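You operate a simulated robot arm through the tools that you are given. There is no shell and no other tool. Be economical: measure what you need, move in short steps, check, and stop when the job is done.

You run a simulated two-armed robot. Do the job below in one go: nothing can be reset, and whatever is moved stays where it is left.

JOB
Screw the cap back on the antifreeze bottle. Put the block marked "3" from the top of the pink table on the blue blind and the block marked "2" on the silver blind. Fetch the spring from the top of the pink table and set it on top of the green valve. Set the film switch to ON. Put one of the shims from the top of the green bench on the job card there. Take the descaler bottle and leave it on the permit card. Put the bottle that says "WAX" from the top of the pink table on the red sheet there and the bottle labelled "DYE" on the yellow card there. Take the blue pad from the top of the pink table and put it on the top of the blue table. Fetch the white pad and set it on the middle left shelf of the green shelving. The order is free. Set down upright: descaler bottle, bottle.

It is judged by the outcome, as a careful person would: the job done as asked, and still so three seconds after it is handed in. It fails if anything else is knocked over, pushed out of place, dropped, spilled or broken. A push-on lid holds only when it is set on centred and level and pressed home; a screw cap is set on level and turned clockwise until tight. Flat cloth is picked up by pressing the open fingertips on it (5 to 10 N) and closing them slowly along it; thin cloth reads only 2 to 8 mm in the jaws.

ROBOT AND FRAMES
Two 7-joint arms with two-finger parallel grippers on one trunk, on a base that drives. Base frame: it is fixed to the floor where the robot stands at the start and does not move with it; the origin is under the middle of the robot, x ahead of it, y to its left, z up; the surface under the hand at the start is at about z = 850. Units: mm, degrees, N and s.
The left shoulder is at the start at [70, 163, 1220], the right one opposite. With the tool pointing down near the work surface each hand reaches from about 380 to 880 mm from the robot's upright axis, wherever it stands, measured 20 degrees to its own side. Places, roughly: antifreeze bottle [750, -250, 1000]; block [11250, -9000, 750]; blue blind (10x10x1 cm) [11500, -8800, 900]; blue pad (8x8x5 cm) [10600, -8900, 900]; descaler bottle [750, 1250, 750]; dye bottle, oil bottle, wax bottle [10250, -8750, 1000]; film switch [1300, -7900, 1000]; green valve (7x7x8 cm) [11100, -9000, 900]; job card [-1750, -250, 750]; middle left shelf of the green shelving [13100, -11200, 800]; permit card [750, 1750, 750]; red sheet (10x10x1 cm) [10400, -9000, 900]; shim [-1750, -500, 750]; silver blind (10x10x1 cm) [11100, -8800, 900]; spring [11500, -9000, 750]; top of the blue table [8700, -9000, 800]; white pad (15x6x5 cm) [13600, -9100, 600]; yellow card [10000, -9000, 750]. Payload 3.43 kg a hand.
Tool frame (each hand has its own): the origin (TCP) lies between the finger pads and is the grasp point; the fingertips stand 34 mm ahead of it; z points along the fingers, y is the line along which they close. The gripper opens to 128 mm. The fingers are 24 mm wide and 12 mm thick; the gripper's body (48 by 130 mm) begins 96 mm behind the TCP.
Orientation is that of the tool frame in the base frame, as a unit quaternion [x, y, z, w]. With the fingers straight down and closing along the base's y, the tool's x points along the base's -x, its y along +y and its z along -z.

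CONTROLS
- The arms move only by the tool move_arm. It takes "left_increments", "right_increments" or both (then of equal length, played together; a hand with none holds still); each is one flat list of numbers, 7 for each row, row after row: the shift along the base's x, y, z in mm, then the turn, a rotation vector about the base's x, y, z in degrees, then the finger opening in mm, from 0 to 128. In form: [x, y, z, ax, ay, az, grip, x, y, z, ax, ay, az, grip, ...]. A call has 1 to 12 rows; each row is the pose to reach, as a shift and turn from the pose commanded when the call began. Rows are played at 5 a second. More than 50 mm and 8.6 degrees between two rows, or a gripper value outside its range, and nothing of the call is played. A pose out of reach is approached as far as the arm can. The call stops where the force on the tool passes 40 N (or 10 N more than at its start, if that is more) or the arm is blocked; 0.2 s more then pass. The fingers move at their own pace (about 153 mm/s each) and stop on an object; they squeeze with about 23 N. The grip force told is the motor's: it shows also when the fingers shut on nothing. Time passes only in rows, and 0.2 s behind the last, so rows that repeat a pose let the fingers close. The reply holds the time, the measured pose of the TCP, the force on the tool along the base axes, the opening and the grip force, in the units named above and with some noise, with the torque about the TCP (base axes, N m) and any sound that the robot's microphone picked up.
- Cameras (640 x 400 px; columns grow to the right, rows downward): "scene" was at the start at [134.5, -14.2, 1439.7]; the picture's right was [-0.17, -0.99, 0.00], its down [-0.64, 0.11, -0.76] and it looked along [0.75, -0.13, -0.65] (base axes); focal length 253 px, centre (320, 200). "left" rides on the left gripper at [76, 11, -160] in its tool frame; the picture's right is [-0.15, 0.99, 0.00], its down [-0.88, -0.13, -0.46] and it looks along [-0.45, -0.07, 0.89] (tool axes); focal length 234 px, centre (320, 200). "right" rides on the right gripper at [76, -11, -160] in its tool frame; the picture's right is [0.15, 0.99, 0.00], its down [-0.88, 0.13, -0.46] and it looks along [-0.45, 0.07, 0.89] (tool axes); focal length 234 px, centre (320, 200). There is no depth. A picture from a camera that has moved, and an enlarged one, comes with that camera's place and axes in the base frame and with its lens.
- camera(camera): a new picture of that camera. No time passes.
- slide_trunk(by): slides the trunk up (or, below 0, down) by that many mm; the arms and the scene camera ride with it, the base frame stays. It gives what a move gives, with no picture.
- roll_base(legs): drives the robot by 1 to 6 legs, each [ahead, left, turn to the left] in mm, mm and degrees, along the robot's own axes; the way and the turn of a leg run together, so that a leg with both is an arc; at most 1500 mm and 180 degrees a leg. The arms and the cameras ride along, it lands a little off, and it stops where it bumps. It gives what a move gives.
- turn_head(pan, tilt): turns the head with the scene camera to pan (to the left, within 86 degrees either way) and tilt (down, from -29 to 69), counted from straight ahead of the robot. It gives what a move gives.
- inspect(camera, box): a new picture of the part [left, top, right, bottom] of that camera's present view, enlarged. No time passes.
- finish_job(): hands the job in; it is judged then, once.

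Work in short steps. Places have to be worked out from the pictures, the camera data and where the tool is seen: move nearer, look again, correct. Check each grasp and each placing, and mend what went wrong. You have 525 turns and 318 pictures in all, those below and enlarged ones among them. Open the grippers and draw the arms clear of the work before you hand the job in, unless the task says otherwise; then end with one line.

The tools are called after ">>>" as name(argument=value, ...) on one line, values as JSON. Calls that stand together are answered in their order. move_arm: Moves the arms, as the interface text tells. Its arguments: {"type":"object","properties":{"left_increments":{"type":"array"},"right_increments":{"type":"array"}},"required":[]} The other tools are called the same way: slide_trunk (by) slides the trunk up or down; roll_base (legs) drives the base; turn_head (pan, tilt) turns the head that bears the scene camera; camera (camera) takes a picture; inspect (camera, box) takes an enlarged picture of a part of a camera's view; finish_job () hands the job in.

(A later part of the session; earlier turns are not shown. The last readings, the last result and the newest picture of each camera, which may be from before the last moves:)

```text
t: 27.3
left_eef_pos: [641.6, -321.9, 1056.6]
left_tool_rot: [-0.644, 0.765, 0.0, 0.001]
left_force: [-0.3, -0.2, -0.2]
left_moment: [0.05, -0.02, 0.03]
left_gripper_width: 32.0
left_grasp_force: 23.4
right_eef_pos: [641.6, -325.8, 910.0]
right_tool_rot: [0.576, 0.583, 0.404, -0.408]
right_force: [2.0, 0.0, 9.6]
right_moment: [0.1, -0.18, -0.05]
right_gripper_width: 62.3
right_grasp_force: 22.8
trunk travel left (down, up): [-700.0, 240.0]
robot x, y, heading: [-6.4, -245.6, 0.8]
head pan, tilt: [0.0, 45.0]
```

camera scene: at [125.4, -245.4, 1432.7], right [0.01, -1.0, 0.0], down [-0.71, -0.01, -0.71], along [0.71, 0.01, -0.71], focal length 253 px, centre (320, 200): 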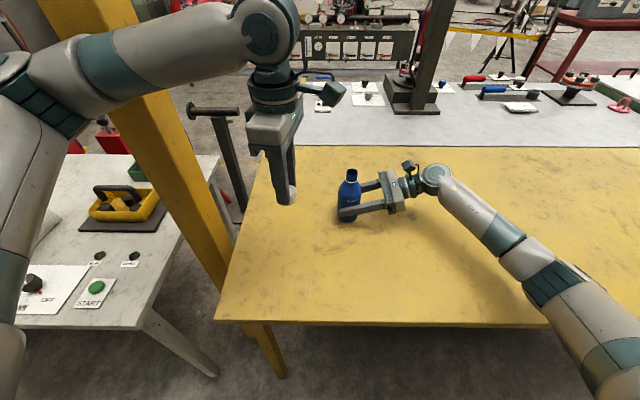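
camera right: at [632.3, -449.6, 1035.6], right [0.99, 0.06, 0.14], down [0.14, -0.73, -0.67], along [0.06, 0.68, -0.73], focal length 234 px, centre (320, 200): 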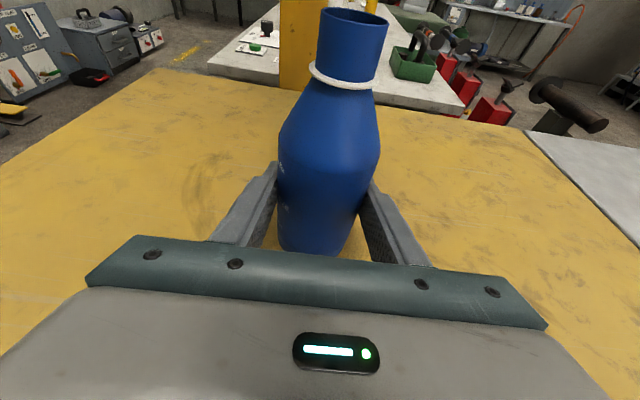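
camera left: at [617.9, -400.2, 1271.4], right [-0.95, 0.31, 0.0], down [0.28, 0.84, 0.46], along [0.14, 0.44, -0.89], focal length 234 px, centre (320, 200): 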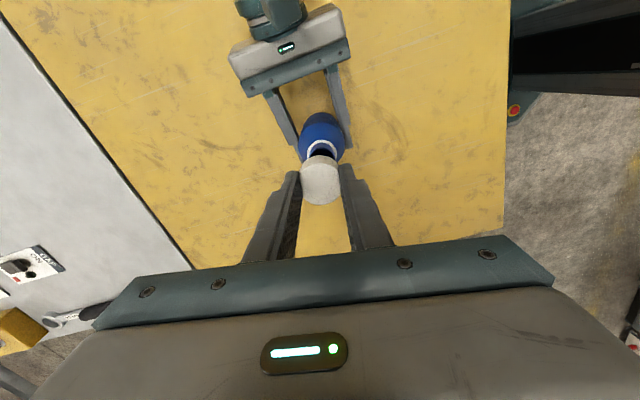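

>>> move_arm(left_increments=[0, 0, -2, 0, 0, 0, 20, 0, 0, -4, 0, 0, 0, 20, 0, 0, -6, 0, 0, 0, 20, 0, 0, -8, 0, 0, 0, 20])

>>> inspect(camera="scene", box=[320, 110, 400, 190])

```text
t: 28.3
left_eef_pos: [641.9, -321.7, 1048.6]
left_tool_rot: [-0.644, 0.765, 0.0, 0.001]
left_force: [1.2, 0.7, -0.2]
left_moment: [0.03, 0.0, 0.01]
left_gripper_width: 32.1
left_grasp_force: 22.8
right_eef_pos: [640.4, -324.2, 910.0]
right_tool_rot: [0.575, 0.583, 0.403, -0.408]
right_force: [2.4, 0.2, 9.9]
right_moment: [0.13, -0.1, -0.11]
right_gripper_width: 62.2
right_grasp_force: 22.6
trunk travel left (down, up): [-700.0, 240.0]
robot x, y, heading: [-8.8, -246.1, 0.8]
head pan, tilt: [0.0, 45.0]
```

```text
5.00 times, centred on (360, 150) of scene
camera zoom: at [124.3, -245.0, 1432.8], right [0.01, -1.0, 0.0], down [-0.71, -0.01, -0.71], along [0.71, 0.01, -0.71], focal length 1266 px, centre (120, 450)
```

zoom: 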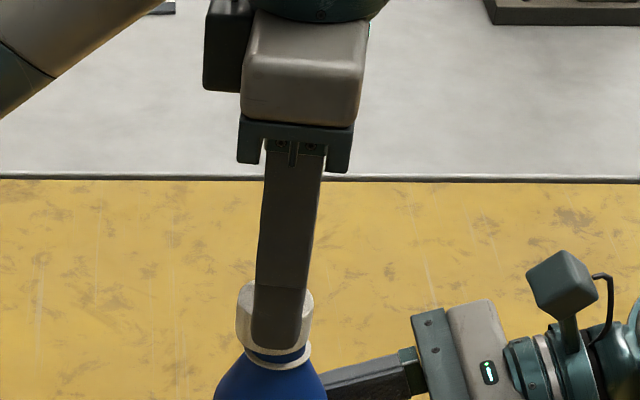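

The cap is going over the neck freely. Continue down to contact.

>>> move_arm(left_increments=[0, 0, -1.5, 0, 0, 0, 20, 0, 0, -3, 0, 0, 0, 20, 0, 0, -4.5, 0, 0, 0, 20, 0, 0, -6, 0, 0, 0, 20, 0, 0, -7, 0, 0, 0, 20])

>>> inspect(camera="scene", box=[320, 110, 400, 190])

```text
t: 29.5
left_eef_pos: [642.4, -321.7, 1040.4]
left_tool_rot: [-0.644, 0.765, 0.0, 0.001]
left_force: [-0.1, 0.1, 0.5]
left_moment: [-0.01, -0.01, 0.0]
left_gripper_width: 32.0
left_grasp_force: 23.2
right_eef_pos: [639.6, -325.4, 910.1]
right_tool_rot: [0.576, 0.583, 0.403, -0.407]
right_force: [2.9, 0.8, 11.3]
right_moment: [0.06, -0.06, -0.08]
right_gripper_width: 62.0
right_grasp_force: 22.8
trunk travel left (down, up): [-700.0, 240.0]
robot x, y, heading: [-6.5, -245.5, 0.9]
head pan, tilt: [0.0, 45.0]
```

```text
5.00 times, centred on (360, 150) of scene
camera zoom: at [124.3, -245.1, 1432.8], right [0.01, -1.0, 0.0], down [-0.71, -0.01, -0.71], along [0.71, 0.01, -0.71], focal length 1266 px, centre (120, 450)
```

zoom: 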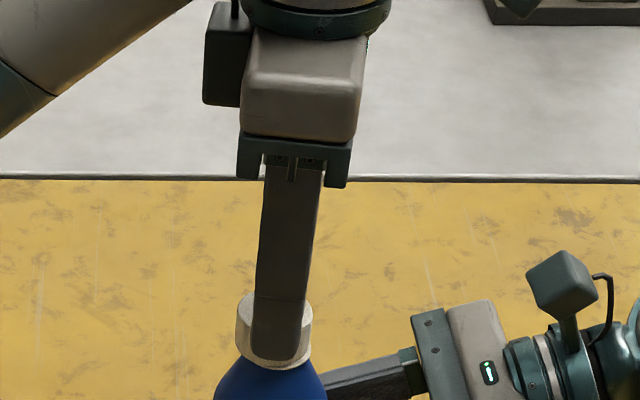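

>>> move_arm(left_increments=[0, 0, -1, 0, 0, 0, 20, 0, 0, -2, 0, 0, 0, 20, 0, 0, -3, 0, 0, 0, 20, 0, 0, -4, 0, 0, 0, 20])

```text
t: 30.5
left_eef_pos: [642.9, -322.0, 1039.1]
left_tool_rot: [-0.644, 0.765, -0.001, 0.002]
left_force: [3.9, 0.3, 21.0]
left_moment: [0.02, -0.08, -0.01]
left_gripper_width: 32.2
left_grasp_force: 23.2
right_eef_pos: [641.2, -325.7, 911.0]
right_tool_rot: [0.575, 0.584, 0.403, -0.407]
right_force: [6.9, -0.1, 4.0]
right_moment: [0.41, -0.64, -0.18]
right_gripper_width: 62.5
right_grasp_force: 22.8
trunk travel left (down, up): [-700.0, 240.0]
robot x, y, heading: [-7.0, -248.2, 1.2]
head pan, tilt: [0.0, 45.0]
```

Contact at z≈1039 with 21 N. Ease slightly and turn clockwise ~88°.

>>> move_arm(left_increments=[0, 0, 1, 0, 0, -8, 20, 0, 0, 1, 0, 0, -16, 20, 0, 0, 1, 0, 0, -24, 20, 0, 0, 1, 0, 0, -32, 20, 0, 0, 1, 0, 0, -40, 20, 0, 0, 1, 0, 0, -48, 20, 0, 0, 1, 0, 0, -56, 20, 0, 0, 1, 0, 0, -64, 20, 0, 0, 1, 0, 0, -72, 20, 0, 0, 1, 0, 0, -80, 20, 0, 0, 1, 0, 0, -88, 20])

>>> inspect(camera="scene", box=[280, 80, 440, 240])

```text
t: 32.9
left_eef_pos: [643.1, -322.0, 1039.3]
left_tool_rot: [0.069, 0.998, 0.0, 0.001]
left_force: [0.3, 1.1, 1.7]
left_moment: [0.06, 0.01, -0.04]
left_gripper_width: 32.3
left_grasp_force: 23.0
right_eef_pos: [640.0, -325.5, 910.4]
right_tool_rot: [0.575, 0.584, 0.403, -0.408]
right_force: [-0.1, -1.6, 6.4]
right_moment: [-0.02, -0.04, -0.1]
right_gripper_width: 62.3
right_grasp_force: 23.4
trunk travel left (down, up): [-700.0, 240.0]
robot x, y, heading: [-9.8, -250.1, 0.6]
head pan, tilt: [0.0, 45.0]
```

```text
2.50 times, centred on (360, 160) of scene
camera zoom: at [124.1, -245.3, 1432.7], right [0.01, -1.0, 0.0], down [-0.71, -0.01, -0.71], along [0.71, 0.01, -0.71], focal length 633 px, centre (220, 300)
```

zoom: 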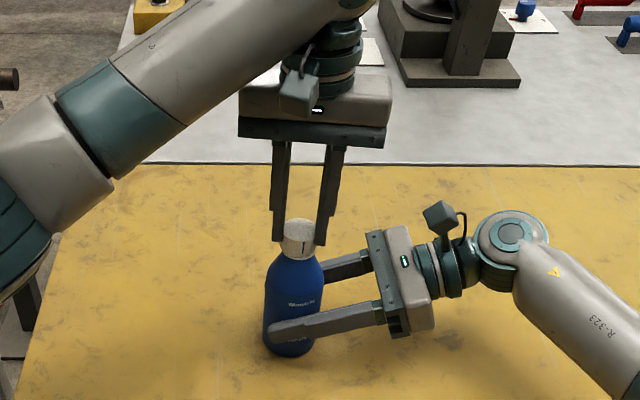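

Turned freely. Continue clockwise with a light press, watching torque.

>>> move_arm(left_increments=[0, 0, -0.5, 0, 0, -8, 20, 0, 0, -0.7, 0, 0, -16, 20, 0, 0, -0.9, 0, 0, -24, 20, 0, 0, -1, 0, 0, -32, 20, 0, 0, -1, 0, 0, -40, 20, 0, 0, -1, 0, 0, -48, 20, 0, 0, -1, 0, 0, -56, 20, 0, 0, -1, 0, 0, -64, 20, 0, 0, -1, 0, 0, -72, 20, 0, 0, -1, 0, 0, -80, 20, 0, 0, -1, 0, 0, -88, 20])

>>> inspect(camera="scene", box=[280, 80, 440, 240])

```text
t: 35.3
left_eef_pos: [641.8, -321.0, 1038.2]
left_tool_rot: [0.744, 0.669, -0.001, 0.003]
left_force: [-11.1, 1.0, 19.6]
left_moment: [0.01, 0.44, 0.03]
left_gripper_width: 35.8
left_grasp_force: 23.0
right_eef_pos: [641.4, -326.6, 909.7]
right_tool_rot: [0.576, 0.583, 0.404, -0.407]
right_force: [12.0, 0.0, -3.0]
right_moment: [-0.09, 0.32, 0.02]
right_gripper_width: 62.2
right_grasp_force: 23.0
trunk travel left (down, up): [-700.0, 240.0]
robot x, y, heading: [-8.6, -244.2, 0.9]
head pan, tilt: [0.0, 45.0]
```

```text
2.50 times, centred on (360, 160) of scene
camera zoom: at [123.2, -244.6, 1433.0], right [0.01, -1.0, 0.0], down [-0.71, -0.01, -0.71], along [0.71, 0.01, -0.71], focal length 633 px, centre (220, 300)
```

zoom: 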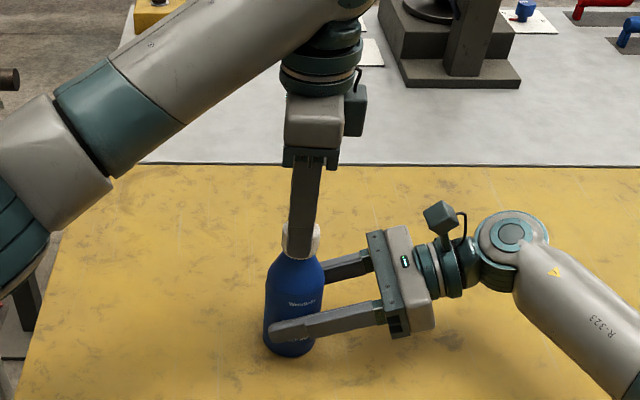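

Width rose to 35.8 mm so the fingers may have slipped on the cap. Open, and look at the cap.

>>> move_arm(left_increments=[0, 0, 0, 0, 0, 0, 70, 0, 0, 0, 0, 0, 0, 70, 0, 0, 40, 0, 0, 0, 70, 0, 0, 60, 0, 0, 0, 70])

>>> inspect(camera="left", box=[240, 100, 400, 240])

>>> inspect(camera="scene", box=[310, 130, 390, 210])

>>> inspect(camera="right", box=[240, 0, 460, 140])

```text
t: 36.3
left_eef_pos: [643.1, -321.9, 1097.2]
left_tool_rot: [0.742, 0.671, -0.001, 0.0]
left_force: [-0.4, 0.3, -0.2]
left_moment: [0.01, -0.01, 0.0]
left_gripper_width: 70.0
left_grasp_force: 0.0
right_eef_pos: [641.0, -324.4, 910.7]
right_tool_rot: [0.575, 0.583, 0.404, -0.408]
right_force: [-1.9, 2.2, 5.1]
right_moment: [-0.06, -0.09, 0.0]
right_gripper_width: 62.1
right_grasp_force: 22.9
trunk travel left (down, up): [-700.0, 240.0]
robot x, y, heading: [-8.6, -245.4, 0.9]
head pan, tilt: [0.0, 45.0]
```

```text
2.86 times, centred on (320, 170) of left
camera zoom: at [661.9, -247.5, 1257.6], right [0.97, -0.25, 0.0], down [-0.22, -0.86, 0.46], along [-0.11, -0.44, -0.89], focal length 669 px, centre (320, 286)
```

zoom: 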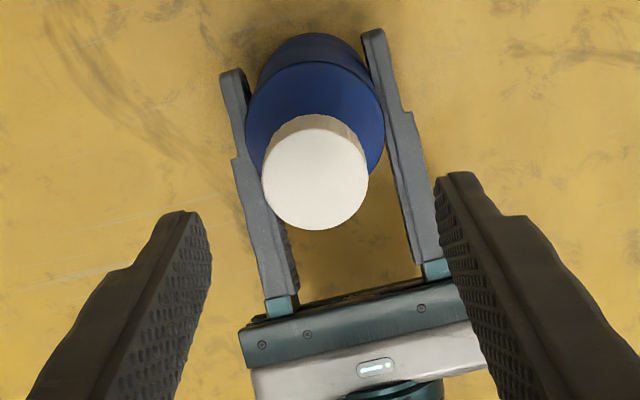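

```text
5.00 times, centred on (350, 170) of scene
camera zoom: at [124.2, -245.0, 1432.7], right [0.01, -1.0, 0.0], down [-0.71, -0.01, -0.71], along [0.71, 0.01, -0.71], focal length 1266 px, centre (170, 350)
```

zoom: 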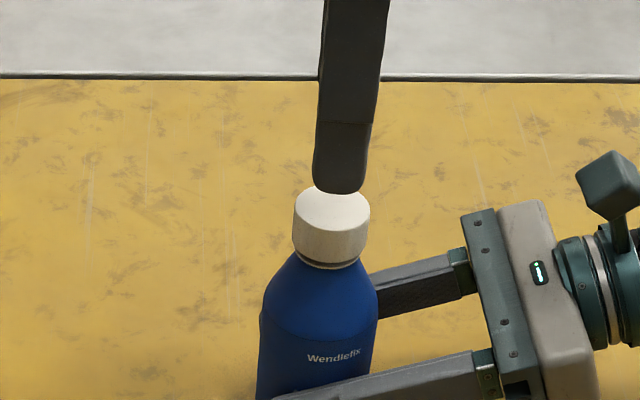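

```text
2.86 times, centred on (350, 70) of right
camera zoom: at [631.8, -449.2, 1035.6], right [0.99, 0.06, 0.14], down [0.14, -0.73, -0.67], along [0.06, 0.68, -0.73], focal length 669 px, centre (234, 571)
```

zoom: 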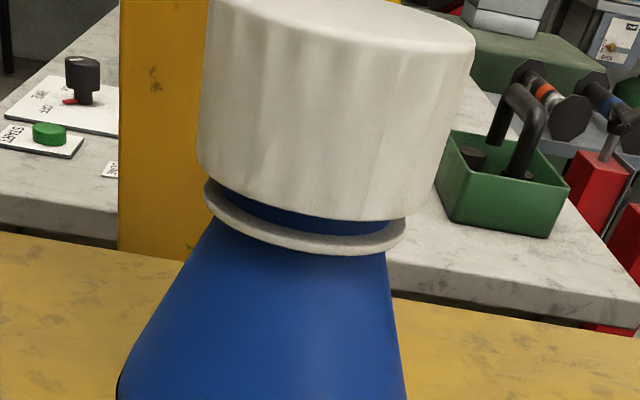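

Cap sits on, with a small gap to the ring; it needs more turning. Rotate the left wrist back counter-clockwise in the air for another grip.

>>> move_arm(left_increments=[0, 0, 0, 0, 0, 8.2, 70, 0, 0, 0, 0, 0, 16.4, 70, 0, 0, 0, 0, 0, 24.6, 70, 0, 0, 0, 0, 0, 32.8, 70, 0, 0, 0, 0, 0, 41, 70, 0, 0, 0, 0, 0, 49.2, 70, 0, 0, 0, 0, 0, 57.4, 70, 0, 0, 0, 0, 0, 65.6, 70, 0, 0, 0, 0, 0, 73.8, 70, 0, 0, 0, 0, 0, 82, 70, 0, 0, 0, 0, 0, 90, 70])

>>> move_arm(left_increments=[0, 0, 0, 0, 0, 8.2, 70, 0, 0, 0, 0, 0, 16.4, 70, 0, 0, 0, 0, 0, 24.6, 70, 0, 0, 0, 0, 0, 32.8, 70, 0, 0, 0, 0, 0, 41, 70, 0, 0, 0, 0, 0, 49.2, 70, 0, 0, 0, 0, 0, 57.4, 70, 0, 0, 0, 0, 0, 65.6, 70, 0, 0, 0, 0, 0, 73.8, 70, 0, 0, 0, 0, 0, 82, 70, 0, 0, 0, 0, 0, 90, 70])

>>> inspect(camera="left", box=[240, 100, 400, 240])

```text
t: 38.7
left_eef_pos: [641.3, -322.5, 1098.7]
left_tool_rot: [0.05, 0.999, 0.0, 0.001]
left_force: [-0.3, -0.4, 0.3]
left_moment: [0.01, -0.01, -0.02]
left_gripper_width: 70.0
left_grasp_force: 0.1
right_eef_pos: [640.4, -324.8, 910.2]
right_tool_rot: [0.575, 0.583, 0.403, -0.408]
right_force: [-2.4, 1.5, 4.1]
right_moment: [-0.05, -0.1, 0.01]
right_gripper_width: 62.3
right_grasp_force: 23.3
trunk travel left (down, up): [-700.0, 240.0]
robot x, y, heading: [-8.9, -247.3, 0.7]
head pan, tilt: [0.0, 45.0]
```

```text
t: 41.1
left_eef_pos: [642.9, -320.8, 1097.4]
left_tool_rot: [-0.671, 0.741, 0.0, 0.001]
left_force: [-0.5, 0.1, 0.5]
left_moment: [0.0, 0.01, -0.03]
left_gripper_width: 70.2
left_grasp_force: 0.0
right_eef_pos: [641.3, -325.3, 909.4]
right_tool_rot: [0.576, 0.583, 0.403, -0.408]
right_force: [-2.8, 0.6, 5.3]
right_moment: [-0.06, -0.08, -0.05]
right_gripper_width: 62.1
right_grasp_force: 22.9
trunk travel left (down, up): [-700.0, 240.0]
robot x, y, heading: [-4.4, -248.5, 0.7]
head pan, tilt: [0.0, 45.0]
```

```text
2.86 times, centred on (320, 170) of left
camera zoom: at [623.5, -396.3, 1257.6], right [-0.97, 0.24, 0.0], down [0.22, 0.86, 0.46], along [0.11, 0.44, -0.89], focal length 669 px, centre (320, 286)
```

zoom: 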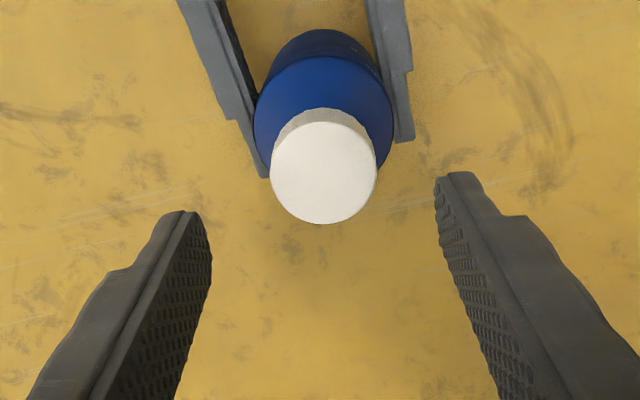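

Centred. Descend 59 mm, grip the cap and turn clockwise again.

>>> move_arm(left_increments=[-0.5, -0.5, -30, 0, 0, 0, 70, -0.5, -0.5, -59, 0, 0, 0, 70, -0.5, -0.5, -59, 0, 0, 0, 20, -0.5, -0.5, -59, 0, 0, 0, 20, -0.5, -0.5, -59, 0, 0, 0, 20])

>>> move_arm(left_increments=[0, 0, -0.3, 0, 0, -8, 20, 0, 0, -0.6, 0, 0, -16, 20, 0, 0, -0.8, 0, 0, -24, 20, 0, 0, -1, 0, 0, -32, 20, 0, 0, -1, 0, 0, -40, 20, 0, 0, -1, 0, 0, -48, 20, 0, 0, -1, 0, 0, -56, 20, 0, 0, -1, 0, 0, -64, 20, 0, 0, -1, 0, 0, -72, 20, 0, 0, -1, 0, 0, -80, 20, 0, 0, -1, 0, 0, -88, 20])

>>> inspect(camera="right", box=[240, 0, 460, 140])

```text
t: 42.3
left_eef_pos: [640.7, -324.3, 1037.1]
left_tool_rot: [-0.67, 0.742, 0.001, 0.001]
left_force: [2.4, 0.9, -0.8]
left_moment: [-0.04, -0.05, 0.0]
left_gripper_width: 36.0
left_grasp_force: 23.1
right_eef_pos: [640.8, -326.3, 910.0]
right_tool_rot: [0.575, 0.583, 0.404, -0.408]
right_force: [-3.0, -0.4, 5.9]
right_moment: [-0.07, -0.27, -0.04]
right_gripper_width: 61.9
right_grasp_force: 22.5
trunk travel left (down, up): [-700.0, 240.0]
robot x, y, heading: [-5.5, -249.4, 0.7]
head pan, tilt: [0.0, 45.0]
```

```text
t: 44.7
left_eef_pos: [642.6, -321.7, 1037.3]
left_tool_rot: [0.035, 0.999, -0.001, 0.002]
left_force: [-10.1, -5.8, -5.6]
left_moment: [-0.26, 0.48, -0.01]
left_gripper_width: 36.0
left_grasp_force: 22.9
right_eef_pos: [641.2, -325.1, 911.1]
right_tool_rot: [0.576, 0.583, 0.403, -0.408]
right_force: [11.8, 5.3, 7.9]
right_moment: [-0.42, 0.65, -0.08]
right_gripper_width: 62.1
right_grasp_force: 22.9
trunk travel left (down, up): [-700.0, 240.0]
robot x, y, heading: [-3.6, -247.3, 0.5]
head pan, tilt: [0.0, 45.0]
```

```text
2.86 times, centred on (350, 70) of right
camera zoom: at [632.5, -449.7, 1035.3], right [0.99, 0.06, 0.14], down [0.14, -0.73, -0.67], along [0.06, 0.68, -0.73], focal length 669 px, centre (234, 571)
```

zoom: 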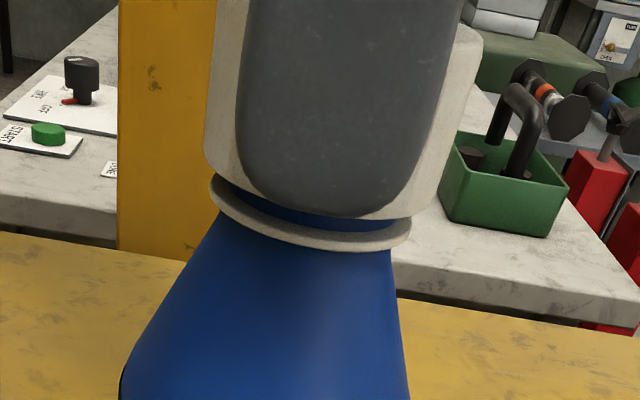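

The negative z force suggests the thread is pulling the cap down. Continue clockwise, following down.

>>> move_arm(left_increments=[0, 0, -0.3, 0, 0, -8, 20, 0, 0, -0.6, 0, 0, -16, 20, 0, 0, -0.8, 0, 0, -24, 20, 0, 0, -1, 0, 0, -32, 20, 0, 0, -1, 0, 0, -40, 20, 0, 0, -1, 0, 0, -48, 20, 0, 0, -1, 0, 0, -56, 20, 0, 0, -1, 0, 0, -64, 20, 0, 0, -1, 0, 0, -72, 20, 0, 0, -1, 0, 0, -80, 20, 0, 0, -1, 0, 0, -88, 20])

>>> inspect(camera="right", box=[240, 0, 460, 140])

>>> inspect(camera="left", box=[240, 100, 400, 240])

```text
t: 47.1
left_eef_pos: [642.6, -321.8, 1036.3]
left_tool_rot: [0.719, 0.695, -0.001, 0.0]
left_force: [-4.2, -1.4, -6.1]
left_moment: [-0.29, 0.15, 0.01]
left_gripper_width: 35.9
left_grasp_force: 23.0
right_eef_pos: [639.6, -324.9, 908.9]
right_tool_rot: [0.575, 0.583, 0.403, -0.409]
right_force: [3.7, 1.2, 9.5]
right_moment: [0.17, 0.25, -0.06]
right_gripper_width: 62.0
right_grasp_force: 22.7
trunk travel left (down, up): [-700.0, 240.0]
robot x, y, heading: [-7.5, -245.5, 1.0]
head pan, tilt: [0.0, 45.0]
```

```text
2.86 times, centred on (350, 70) of right
camera zoom: at [632.1, -449.7, 1035.2], right [0.99, 0.06, 0.14], down [0.14, -0.73, -0.67], along [0.06, 0.68, -0.73], focal length 669 px, centre (234, 571)
```

zoom: 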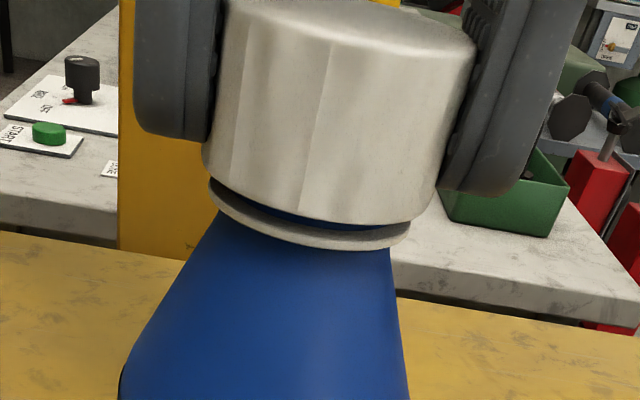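

```text
2.86 times, centred on (320, 170) of left
camera zoom: at [656.3, -246.6, 1196.0], right [0.98, -0.18, 0.0], down [-0.16, -0.87, 0.46], along [-0.08, -0.45, -0.89], focal length 669 px, centre (320, 286)
```

zoom: 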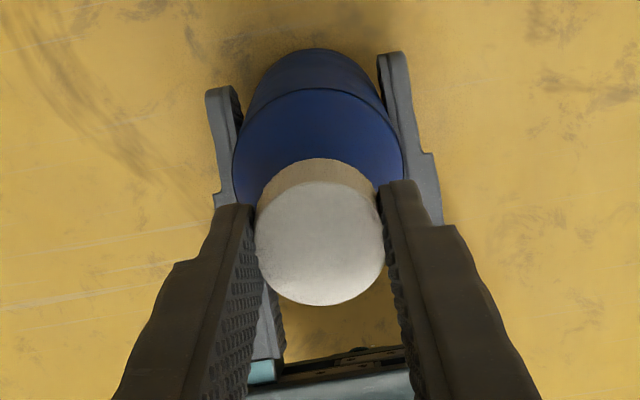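

The gap is shrinking, so the thread is working. Open, rotate back in place, and regrip for another turn.

>>> move_arm(left_increments=[0, 0, 0, 0, 0, 0, 70, 0, 0, 0, 0, 0, 0, 70, 0, 0, 0, 0, 0, 8.5, 70, 0, 0, 0, 0, 0, 17, 70, 0, 0, 0, 0, 0, 25.5, 70, 0, 0, 0, 0, 0, 34, 70, 0, 0, 0, 0, 0, 42.5, 70, 0, 0, 0, 0, 0, 51, 70, 0, 0, 0, 0, 0, 59.5, 70, 0, 0, 0, 0, 0, 68, 70, 0, 0, 0, 0, 0, 76.5, 70, 0, 0, 0, 0, 0, 85, 70])

>>> move_arm(left_increments=[0, 0, 0, 0, 0, 8.5, 70, 0, 0, 0, 0, 0, 17, 70, 0, 0, 0, 0, 0, 25.5, 70, 0, 0, 0, 0, 0, 34, 70, 0, 0, 0, 0, 0, 42.5, 70, 0, 0, 0, 0, 0, 51, 70, 0, 0, 0, 0, 0, 59.5, 70, 0, 0, 0, 0, 0, 68, 70, 0, 0, 0, 0, 0, 76.5, 70, 0, 0, 0, 0, 0, 85, 70, 0, 0, 0, 0, 0, 85, 20, 0, 0, 0, 0, 0, 85, 20])

>>> move_arm(left_increments=[0, 0, 0, 0, 0, 0, 20, 0, 0, -0.2, 0, 0, -8, 20, 0, 0, -0.4, 0, 0, -16, 20, 0, 0, -0.6, 0, 0, -24, 20, 0, 0, -0.8, 0, 0, -32, 20, 0, 0, -1, 0, 0, -40, 20, 0, 0, -1, 0, 0, -48, 20, 0, 0, -1, 0, 0, -56, 20, 0, 0, -1, 0, 0, -64, 20, 0, 0, -1, 0, 0, -72, 20, 0, 0, -1, 0, 0, -80, 20, 0, 0, -1, 0, 0, -88, 20])

>>> inspect(camera="right", box=[240, 0, 460, 140])

```text
t: 49.7
left_eef_pos: [643.5, -322.3, 1035.8]
left_tool_rot: [0.059, 0.998, 0.0, 0.001]
left_force: [0.2, 0.0, 0.0]
left_moment: [0.03, -0.02, 0.04]
left_gripper_width: 69.9
left_grasp_force: 0.0
right_eef_pos: [640.6, -325.5, 909.3]
right_tool_rot: [0.575, 0.584, 0.402, -0.408]
right_force: [-0.8, 0.3, -0.3]
right_moment: [-0.01, -0.01, -0.02]
right_gripper_width: 61.6
right_grasp_force: 22.7
trunk travel left (down, up): [-700.0, 240.0]
robot x, y, heading: [-10.8, -247.3, 0.9]
head pan, tilt: [0.0, 45.0]
```

```text
t: 52.3
left_eef_pos: [642.9, -321.4, 1035.0]
left_tool_rot: [-0.631, 0.776, 0.0, 0.001]
left_force: [-0.4, 1.0, 1.0]
left_moment: [0.05, 0.23, 0.01]
left_gripper_width: 32.5
left_grasp_force: 22.8
right_eef_pos: [641.9, -325.4, 908.8]
right_tool_rot: [0.575, 0.583, 0.403, -0.409]
right_force: [0.6, -0.8, -3.3]
right_moment: [0.0, -0.21, -0.03]
right_gripper_width: 61.8
right_grasp_force: 23.0
trunk travel left (down, up): [-700.0, 240.0]
robot x, y, heading: [-2.1, -245.6, 0.6]
head pan, tilt: [0.0, 45.0]
```

```text
t: 54.9
left_eef_pos: [644.4, -321.5, 1034.8]
left_tool_rot: [0.087, 0.996, -0.001, 0.001]
left_force: [-1.3, 3.3, 3.0]
left_moment: [-0.09, -0.03, 0.33]
left_gripper_width: 33.0
left_grasp_force: 23.1
right_eef_pos: [640.3, -326.4, 908.4]
right_tool_rot: [0.575, 0.584, 0.402, -0.408]
right_force: [2.3, -3.9, -3.1]
right_moment: [0.48, 0.05, -0.37]
right_gripper_width: 61.8
right_grasp_force: 23.1
trunk travel left (down, up): [-700.0, 240.0]
robot x, y, heading: [-9.5, -246.8, 1.0]
head pan, tilt: [0.0, 45.0]
```

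```text
2.86 times, centred on (350, 70) of right
camera zoom: at [632.5, -449.9, 1034.9], right [0.99, 0.06, 0.14], down [0.14, -0.73, -0.67], along [0.06, 0.68, -0.73], focal length 669 px, centre (234, 571)
```

zoom: 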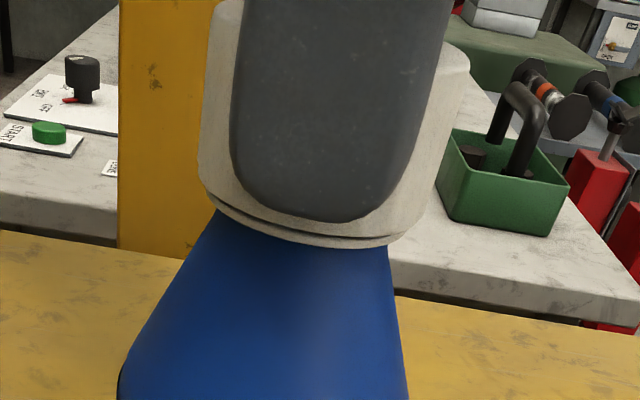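

Cap has reached the ring and a torque of 0.33 N·m appears. A final tightening nudge.

>>> move_arm(left_increments=[0, 0, 0, 0, 0, -8, 20, 0, 0, 0, 0, 0, -16, 20, 0, 0, 0, 0, 0, -24, 20, 0, 0, 0, 0, 0, -32, 20, 0, 0, 0, 0, 0, -40, 20])

>>> inspect(camera="right", box=[240, 0, 460, 140])

```text
t: 56.1
left_eef_pos: [642.7, -322.0, 1035.9]
left_tool_rot: [0.422, 0.906, -0.002, 0.001]
left_force: [-0.6, -2.3, -0.8]
left_moment: [-0.05, 0.02, 0.49]
left_gripper_width: 36.2
left_grasp_force: 23.1
right_eef_pos: [641.0, -326.0, 909.0]
right_tool_rot: [0.575, 0.584, 0.403, -0.409]
right_force: [-0.1, 1.6, -1.1]
right_moment: [-0.06, 0.03, -0.47]
right_gripper_width: 61.8
right_grasp_force: 23.7
trunk travel left (down, up): [-700.0, 240.0]
robot x, y, heading: [-4.1, -248.3, 0.8]
head pan, tilt: [0.0, 45.0]
```

```text
2.86 times, centred on (350, 70) of right
camera zoom: at [632.6, -449.4, 1034.8], right [0.99, 0.06, 0.14], down [0.14, -0.73, -0.67], along [0.06, 0.68, -0.73], focal length 669 px, centre (234, 571)
```

zoom: 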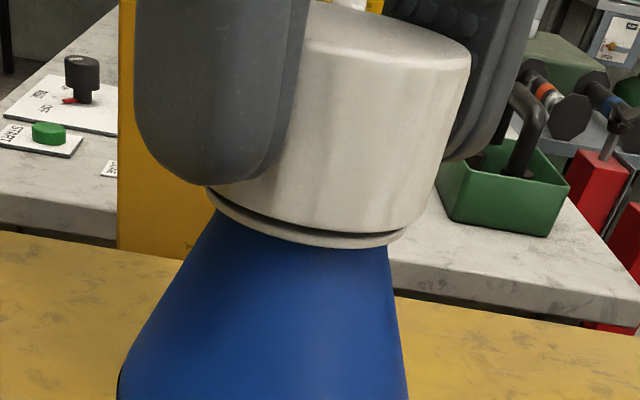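

Torque 0.49 N·m and the fingers slip: tight. Release and retreat the left hand.

>>> move_arm(left_increments=[0, 0, 0, 0, 0, 0, 70, 0, 0, 0, 0, 0, 0, 70, 0, 0, 40, 0, 0, 0, 70, 0, 0, 80, 0, 0, 8, 70, -30, 15, 100, 0, 0, 16, 70, -60, 30, 110, 0, 0, 24, 70, -90, 45, 120, 0, 0, 32, 70, -120, 60, 130, 0, 0, 40, 70, -150, 75, 140, 0, 0, 48, 70, -175, 90, 150, 0, 0, 50, 70])

>>> move_arm(right_increments=[0, 0, 15, 0, 0, 0, 50, 20, 35, 18, 0, 0, 0, 50, 42, 70, 18, 0, 0, 0, 50, 63, 105, 18, 0, 0, 0, 50, 84, 139, 18, 0, 0, 0, 50, 84, 139, 10, 0, 0, 0, 50, 84, 139, 5, 0, 0, 0, 50, 84, 139, 3, 0, 0, 0, 50])

>>> camera(camera="right")

```text
t: 58.3
left_eef_pos: [466.6, -230.0, 1188.5]
left_tool_rot: [-0.002, 1.0, -0.001, 0.001]
left_force: [-0.6, 0.4, 0.1]
left_moment: [0.01, -0.03, 0.02]
left_gripper_width: 70.2
left_grasp_force: 0.1
right_eef_pos: [640.8, -325.5, 909.4]
right_tool_rot: [0.576, 0.583, 0.403, -0.407]
right_force: [-1.4, -1.1, -1.3]
right_moment: [0.04, -0.02, -0.02]
right_gripper_width: 61.8
right_grasp_force: 23.2
trunk travel left (down, up): [-700.0, 240.0]
robot x, y, heading: [-6.9, -248.7, 0.7]
head pan, tilt: [0.0, 45.0]
```

```text
t: 60.1
left_eef_pos: [467.6, -230.9, 1187.3]
left_tool_rot: [-0.002, 1.0, 0.0, 0.0]
left_force: [-0.2, 0.4, 0.2]
left_moment: [0.01, 0.0, 0.01]
left_gripper_width: 70.2
left_grasp_force: 0.1
right_eef_pos: [726.0, -186.2, 913.2]
right_tool_rot: [0.576, 0.583, 0.403, -0.408]
right_force: [-0.8, -0.2, -3.0]
right_moment: [-0.01, -0.01, 0.01]
right_gripper_width: 61.8
right_grasp_force: 22.7
trunk travel left (down, up): [-700.0, 240.0]
robot x, y, heading: [-8.3, -246.1, 0.7]
head pan, tilt: [0.0, 45.0]
```

```text
267 pictures are left
camera right: at [717.1, -310.1, 1038.0], right [0.99, 0.06, 0.14], down [0.14, -0.73, -0.67], along [0.06, 0.68, -0.73], focal length 234 px, centre (320, 200)
```

right: 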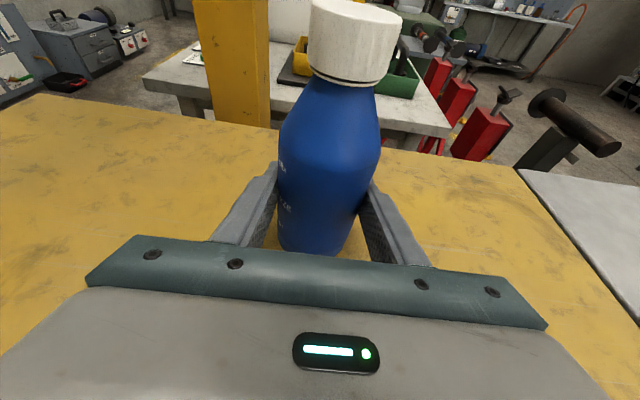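

Lower until the table takes the weight, then release and back the right hand off along -y.

>>> move_arm(right_increments=[0, 0, -1, 0, 0, 0, 50, 0, 0, -2, 0, 0, 0, 50, 0, 0, -3, 0, 0, 0, 50, 0, 0, -3, 0, 0, 0, 50])

```text
t: 61.1
left_eef_pos: [467.7, -230.9, 1188.4]
left_tool_rot: [-0.002, 1.0, 0.0, 0.001]
left_force: [0.8, 0.3, 0.7]
left_moment: [-0.01, 0.01, 0.0]
left_gripper_width: 70.0
left_grasp_force: 0.0
right_eef_pos: [725.4, -186.8, 909.4]
right_tool_rot: [0.575, 0.583, 0.403, -0.409]
right_force: [-0.1, 0.5, -4.1]
right_moment: [0.0, 0.02, 0.01]
right_gripper_width: 61.5
right_grasp_force: 23.1
trunk travel left (down, up): [-700.0, 240.0]
robot x, y, heading: [-7.7, -248.1, 1.0]
head pan, tilt: [0.0, 45.0]
```

>>> move_arm(right_increments=[0, 0, -0.7, 0, 0, 0, 50, 0, 0, -1.4, 0, 0, 0, 50, 0, 0, -2, 0, 0, 0, 50])

```text
t: 61.9
left_eef_pos: [467.9, -232.3, 1188.2]
left_tool_rot: [-0.002, 1.0, 0.0, 0.001]
left_force: [-0.3, 0.5, -0.1]
left_moment: [-0.02, -0.05, -0.03]
left_gripper_width: 70.2
left_grasp_force: 0.0
right_eef_pos: [725.4, -185.6, 909.1]
right_tool_rot: [0.575, 0.583, 0.404, -0.408]
right_force: [0.4, 1.6, 2.6]
right_moment: [0.02, -0.15, 0.02]
right_gripper_width: 61.5
right_grasp_force: 22.8
trunk travel left (down, up): [-700.0, 240.0]
robot x, y, heading: [-10.8, -246.3, 1.0]
head pan, tilt: [0.0, 45.0]
```

Bottle is on the table. Open slowly and withdraw.

>>> move_arm(right_increments=[0, 0, 0, 0, 0, 0, 80, 0, 0, 0, 0, 0, 0, 112, 0, -20, 0, 0, 0, 0, 112, 0, -50, 0, 0, 0, 0, 112, 0, -95, 10, 0, 0, 0, 112, 0, -140, 40, 0, 0, 0, 112, 0, -180, 70, 0, 0, 0, 112])

>>> camera(camera="right")

>>> turn_head(pan=0, tilt=40)

>>> camera(camera="scene")

```text
refused: row 6 steps farther than a row can; nothing moved
```

```text
266 pictures are left
camera right: at [716.7, -310.5, 1034.6], right [0.99, 0.06, 0.14], down [0.14, -0.73, -0.67], along [0.06, 0.68, -0.73], focal length 234 px, centre (320, 200)
```

right: 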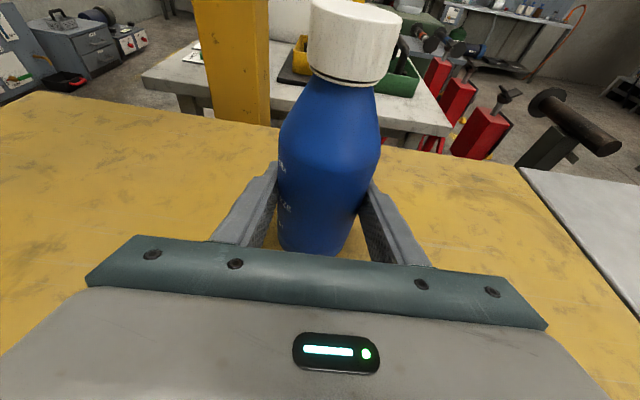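

```text
t: 62.6
left_eef_pos: [467.5, -230.8, 1186.8]
left_tool_rot: [-0.002, 1.0, 0.0, 0.001]
left_force: [0.0, 0.1, 0.2]
left_moment: [-0.06, 0.03, 0.01]
left_gripper_width: 70.1
left_grasp_force: 0.1
right_eef_pos: [724.5, -186.4, 908.3]
right_tool_rot: [0.576, 0.584, 0.403, -0.407]
right_force: [1.3, 2.3, 4.1]
right_moment: [0.08, -0.3, 0.05]
right_gripper_width: 61.6
right_grasp_force: 23.1
trunk travel left (down, up): [-700.0, 240.0]
robot x, y, heading: [-4.2, -247.9, 0.7]
head pan, tilt: [0.0, 40.0]
```

```text
265 pictures are left
camera scene: at [128.4, -244.9, 1440.0], right [0.01, -1.0, 0.0], down [-0.64, -0.01, -0.77], along [0.77, 0.01, -0.64], focal length 253 px, centre (320, 200)
```

scene: 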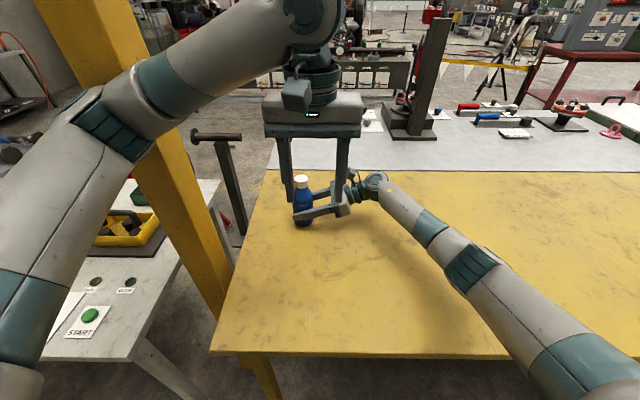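

>>> move_arm(right_increments=[0, 0, 0, 0, 0, 0, 80, 0, 0, 0, 0, 0, 0, 112, 0, -20, 0, 0, 0, 0, 112, 0, -50, 0, 0, 0, 0, 112, 0, -90, 5, 0, 0, 0, 112, 0, -125, 30, 0, 0, 0, 112, 0, -155, 60, 0, 0, 0, 112, 0, -185, 95, 0, 0, 0, 112])

>>> camera(camera="right")

```text
t: 64.4
left_eef_pos: [467.3, -232.0, 1185.9]
left_tool_rot: [-0.002, 1.0, 0.0, 0.001]
left_force: [-1.1, -0.3, -0.4]
left_moment: [0.01, -0.03, -0.01]
left_gripper_width: 70.0
left_grasp_force: 0.0
right_eef_pos: [724.3, -373.1, 1003.8]
right_tool_rot: [0.575, 0.583, 0.403, -0.409]
right_force: [-0.5, 0.6, -0.1]
right_moment: [0.03, -0.02, -0.01]
right_gripper_width: 111.8
right_grasp_force: 0.0
trunk travel left (down, up): [-700.0, 240.0]
robot x, y, heading: [-6.9, -243.5, 0.8]
head pan, tilt: [0.0, 40.0]
```

```text
264 pictures are left
camera right: at [716.5, -496.5, 1129.3], right [0.99, 0.06, 0.14], down [0.14, -0.73, -0.67], along [0.06, 0.68, -0.73], focal length 234 px, centre (320, 200)
```

right: 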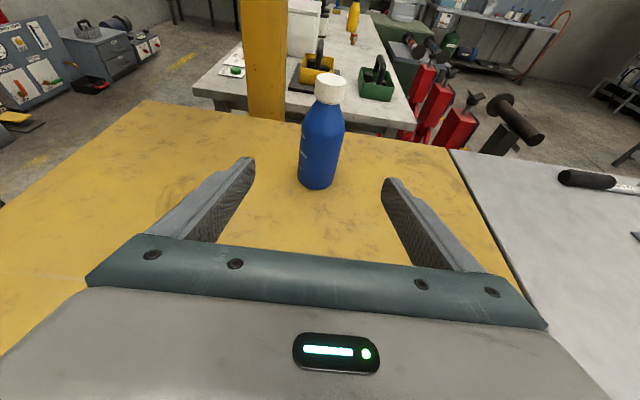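

Capped bottle stands fine. Now tuck the right arm back to tool-down.

>>> move_arm(right_increments=[-10, -10, 15, -7.8, 0, 0, 110, -20, -20, 30, -15.6, 0, 0, 110, -30, -30, 45, -23.4, 0, 0, 110, -45, -40, 60, -31.2, 0, 0, 110, -60, -50, 75, -39, 0, 0, 110, -80, -60, 90, -46.8, 0, 0, 110, -100, -70, 105, -54.6, 0, 0, 110, -125, -80, 120, -62.4, 0, 0, 110, -150, -90, 130, -70, 0, 0, 110])

>>> move_arm(right_increments=[-10, 0, 5, 0, 0, 8.2, 90, -20, 0, 10, 0, 0, 16.4, 90, -30, 0, 15, 0, 0, 24.6, 90, -45, 0, 20, 0, 0, 32.8, 90, -60, 0, 25, 0, 0, 41, 90, -75, 0, 30, 0, 0, 49.2, 90, -90, 0, 35, 0, 0, 57.4, 90, -105, 0, 40, 0, 0, 65.6, 90, -120, 0, 45, 0, 0, 73.8, 90, -130, 0, 50, 0, 0, 82, 90, -140, 0, 50, 0, 0, 90, 90], left_increments=[-5, 5, 0, 0, 0, 0, 70, -10, 10, 0, 0, 0, 0, 70, -15, 20, 0, 0, 0, 0, 70, -20, 30, 0, 0, 0, 0, 70, -25, 40, 0, 0, 0, 0, 70, -30, 50, 0, 0, 0, 0, 70, -35, 60, 0, 0, 0, 0, 70, -40, 70, 0, 0, 0, 0, 70, -40, 80, 0, 0, 0, 0, 70, -40, 85, 0, 0, 0, 0, 70, -40, 90, 0, 0, 0, 0, 70])

>>> turn_head(pan=60, tilt=25)

>>> camera(camera="scene")

```text
t: 66.4
left_eef_pos: [466.2, -231.9, 1188.9]
left_tool_rot: [-0.002, 1.0, -0.001, 0.001]
left_force: [-0.5, -0.1, -0.8]
left_moment: [-0.03, -0.05, 0.02]
left_gripper_width: 70.0
left_grasp_force: 0.0
right_eef_pos: [575.0, -460.9, 1133.7]
right_tool_rot: [0.706, 0.709, -0.005, -0.003]
right_force: [0.3, 1.0, 0.6]
right_moment: [-0.01, -0.01, 0.0]
right_gripper_width: 110.0
right_grasp_force: 0.1
trunk travel left (down, up): [-700.0, 240.0]
robot x, y, heading: [-7.9, -248.4, 0.7]
head pan, tilt: [0.0, 40.0]
```

```text
t: 68.8
left_eef_pos: [427.5, -142.8, 1185.3]
left_tool_rot: [-0.001, 1.0, 0.0, 0.001]
left_force: [-0.8, -0.2, -1.4]
left_moment: [-0.01, -0.02, -0.02]
left_gripper_width: 69.9
left_grasp_force: 0.1
right_eef_pos: [435.3, -461.7, 1183.4]
right_tool_rot: [-0.004, 1.0, -0.006, 0.0]
right_force: [-0.6, 0.0, 0.3]
right_moment: [-0.01, 0.0, 0.01]
right_gripper_width: 89.8
right_grasp_force: 0.1
trunk travel left (down, up): [-700.0, 240.0]
robot x, y, heading: [-8.4, -249.0, 0.8]
head pan, tilt: [0.0, 40.0]
```

```text
t: 70.1
left_eef_pos: [428.3, -142.6, 1184.4]
left_tool_rot: [-0.002, 1.0, -0.001, 0.001]
left_force: [-0.2, -0.4, -0.5]
left_moment: [-0.03, 0.01, 0.01]
left_gripper_width: 70.0
left_grasp_force: 0.0
right_eef_pos: [436.0, -462.2, 1182.7]
right_tool_rot: [-0.001, 1.0, -0.006, 0.0]
right_force: [0.1, -0.4, -0.4]
right_moment: [0.01, 0.0, -0.02]
right_gripper_width: 90.2
right_grasp_force: 0.2
trunk travel left (down, up): [-700.0, 240.0]
robot x, y, heading: [-3.9, -246.4, 0.9]
head pan, tilt: [60.0, 25.0]
```

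```text
263 pictures are left
camera scene: at [88.9, -166.0, 1463.2], right [0.87, -0.49, 0.0], down [-0.21, -0.37, -0.91], along [0.44, 0.79, -0.42], focal length 253 px, centre (320, 200)
```

scene: 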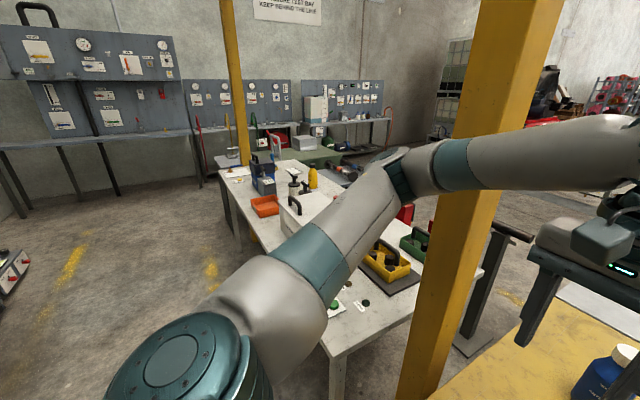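

Next: descaler bottle area at y≈1250–1750. Back off 200 mm, then drive left ~1700 mm.

>>> roll_base(legs=[[-200, 0, -0.8], [0, 850, 0], [0, 850, 0]])

>>> turn_head(pan=0, tilt=30)

>>> camera(camera="scene")

```text
t: 79.9
left_eef_pos: [214.1, 1550.1, 1184.4]
left_tool_rot: [0.0, 1.0, 0.0, 0.001]
left_force: [0.4, 0.5, 0.1]
left_moment: [-0.03, -0.01, -0.03]
left_gripper_width: 70.1
left_grasp_force: 0.0
right_eef_pos: [219.1, 1230.4, 1182.9]
right_tool_rot: [-0.001, 1.0, -0.006, 0.0]
right_force: [-0.5, -0.3, 0.0]
right_moment: [0.0, -0.01, -0.02]
right_gripper_width: 89.9
right_grasp_force: 0.1
trunk travel left (down, up): [-700.0, 240.0]
robot x, y, heading: [-224.6, 1450.0, 0.7]
head pan, tilt: [60.0, 25.0]
```

```text
t: 81.2
left_eef_pos: [214.1, 1551.0, 1184.2]
left_tool_rot: [0.001, 1.0, 0.0, 0.001]
left_force: [-0.1, -0.3, 1.1]
left_moment: [0.0, -0.02, 0.01]
left_gripper_width: 69.9
left_grasp_force: 0.2
right_eef_pos: [218.2, 1230.9, 1181.9]
right_tool_rot: [-0.002, 1.0, -0.006, 0.0]
right_force: [-0.7, 0.6, -0.2]
right_moment: [-0.02, -0.01, 0.01]
right_gripper_width: 89.9
right_grasp_force: 0.1
trunk travel left (down, up): [-700.0, 240.0]
robot x, y, heading: [-218.3, 1448.9, 0.7]
head pan, tilt: [0.0, 30.0]
```

```text
262 pictures are left
camera scene: at [-81.1, 1449.0, 1455.3], right [0.01, -1.0, 0.0], down [-0.5, -0.01, -0.87], along [0.87, 0.01, -0.5], focal length 253 px, centre (320, 200)
```

scene: 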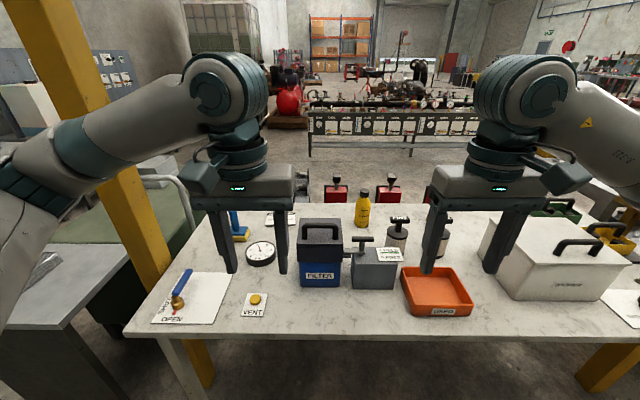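

Zoom in on this bench.

>>> inspect(camera="scene", box=[230, 170, 480, 320])

>>> camera(camera="left")

>>> camera(camera="right")

```text
2.56 times, centred on (355, 245) of scene
camera zoom: at [-81.1, 1449.0, 1455.3], right [0.01, -1.0, 0.0], down [-0.5, -0.01, -0.87], along [0.87, 0.01, -0.5], focal length 648 px, centre (230, 85)
```

zoom: 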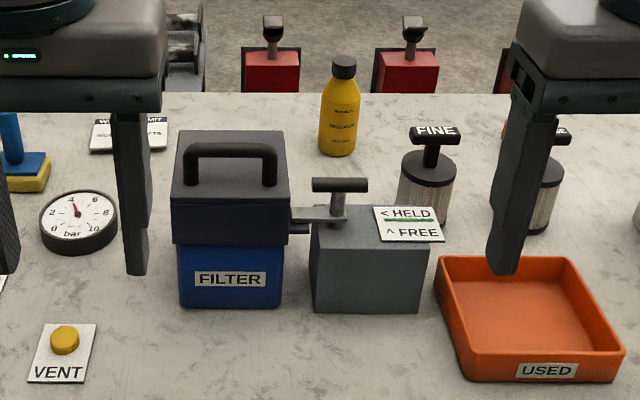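

```text
260 pictures are left
camera left: at [137.4, 1561.7, 1345.2], right [0.15, 0.99, 0.0], down [0.88, -0.13, 0.46], along [0.45, -0.07, -0.89], focal length 234 px, centre (320, 200)
```

left: 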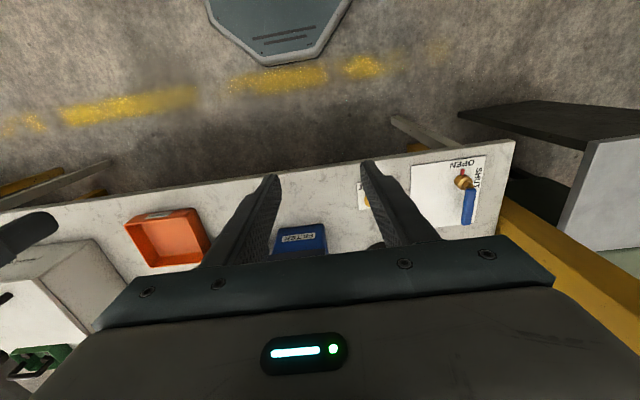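

```text
259 pictures are left
camera right: at [144.3, 1221.9, 1342.4], right [-0.15, 0.99, -0.01], down [0.88, 0.14, 0.45], along [0.45, 0.06, -0.89], focal length 234 px, centre (320, 200)
```

right: 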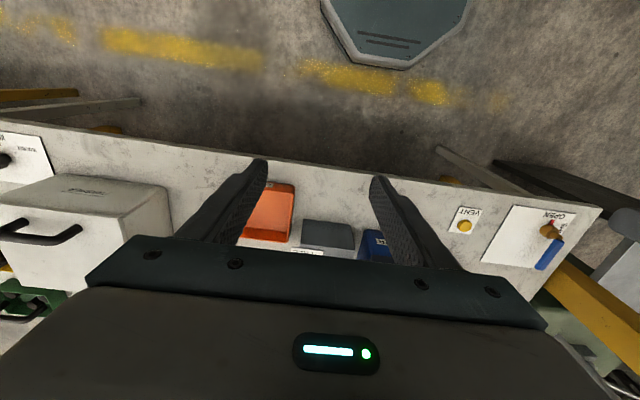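

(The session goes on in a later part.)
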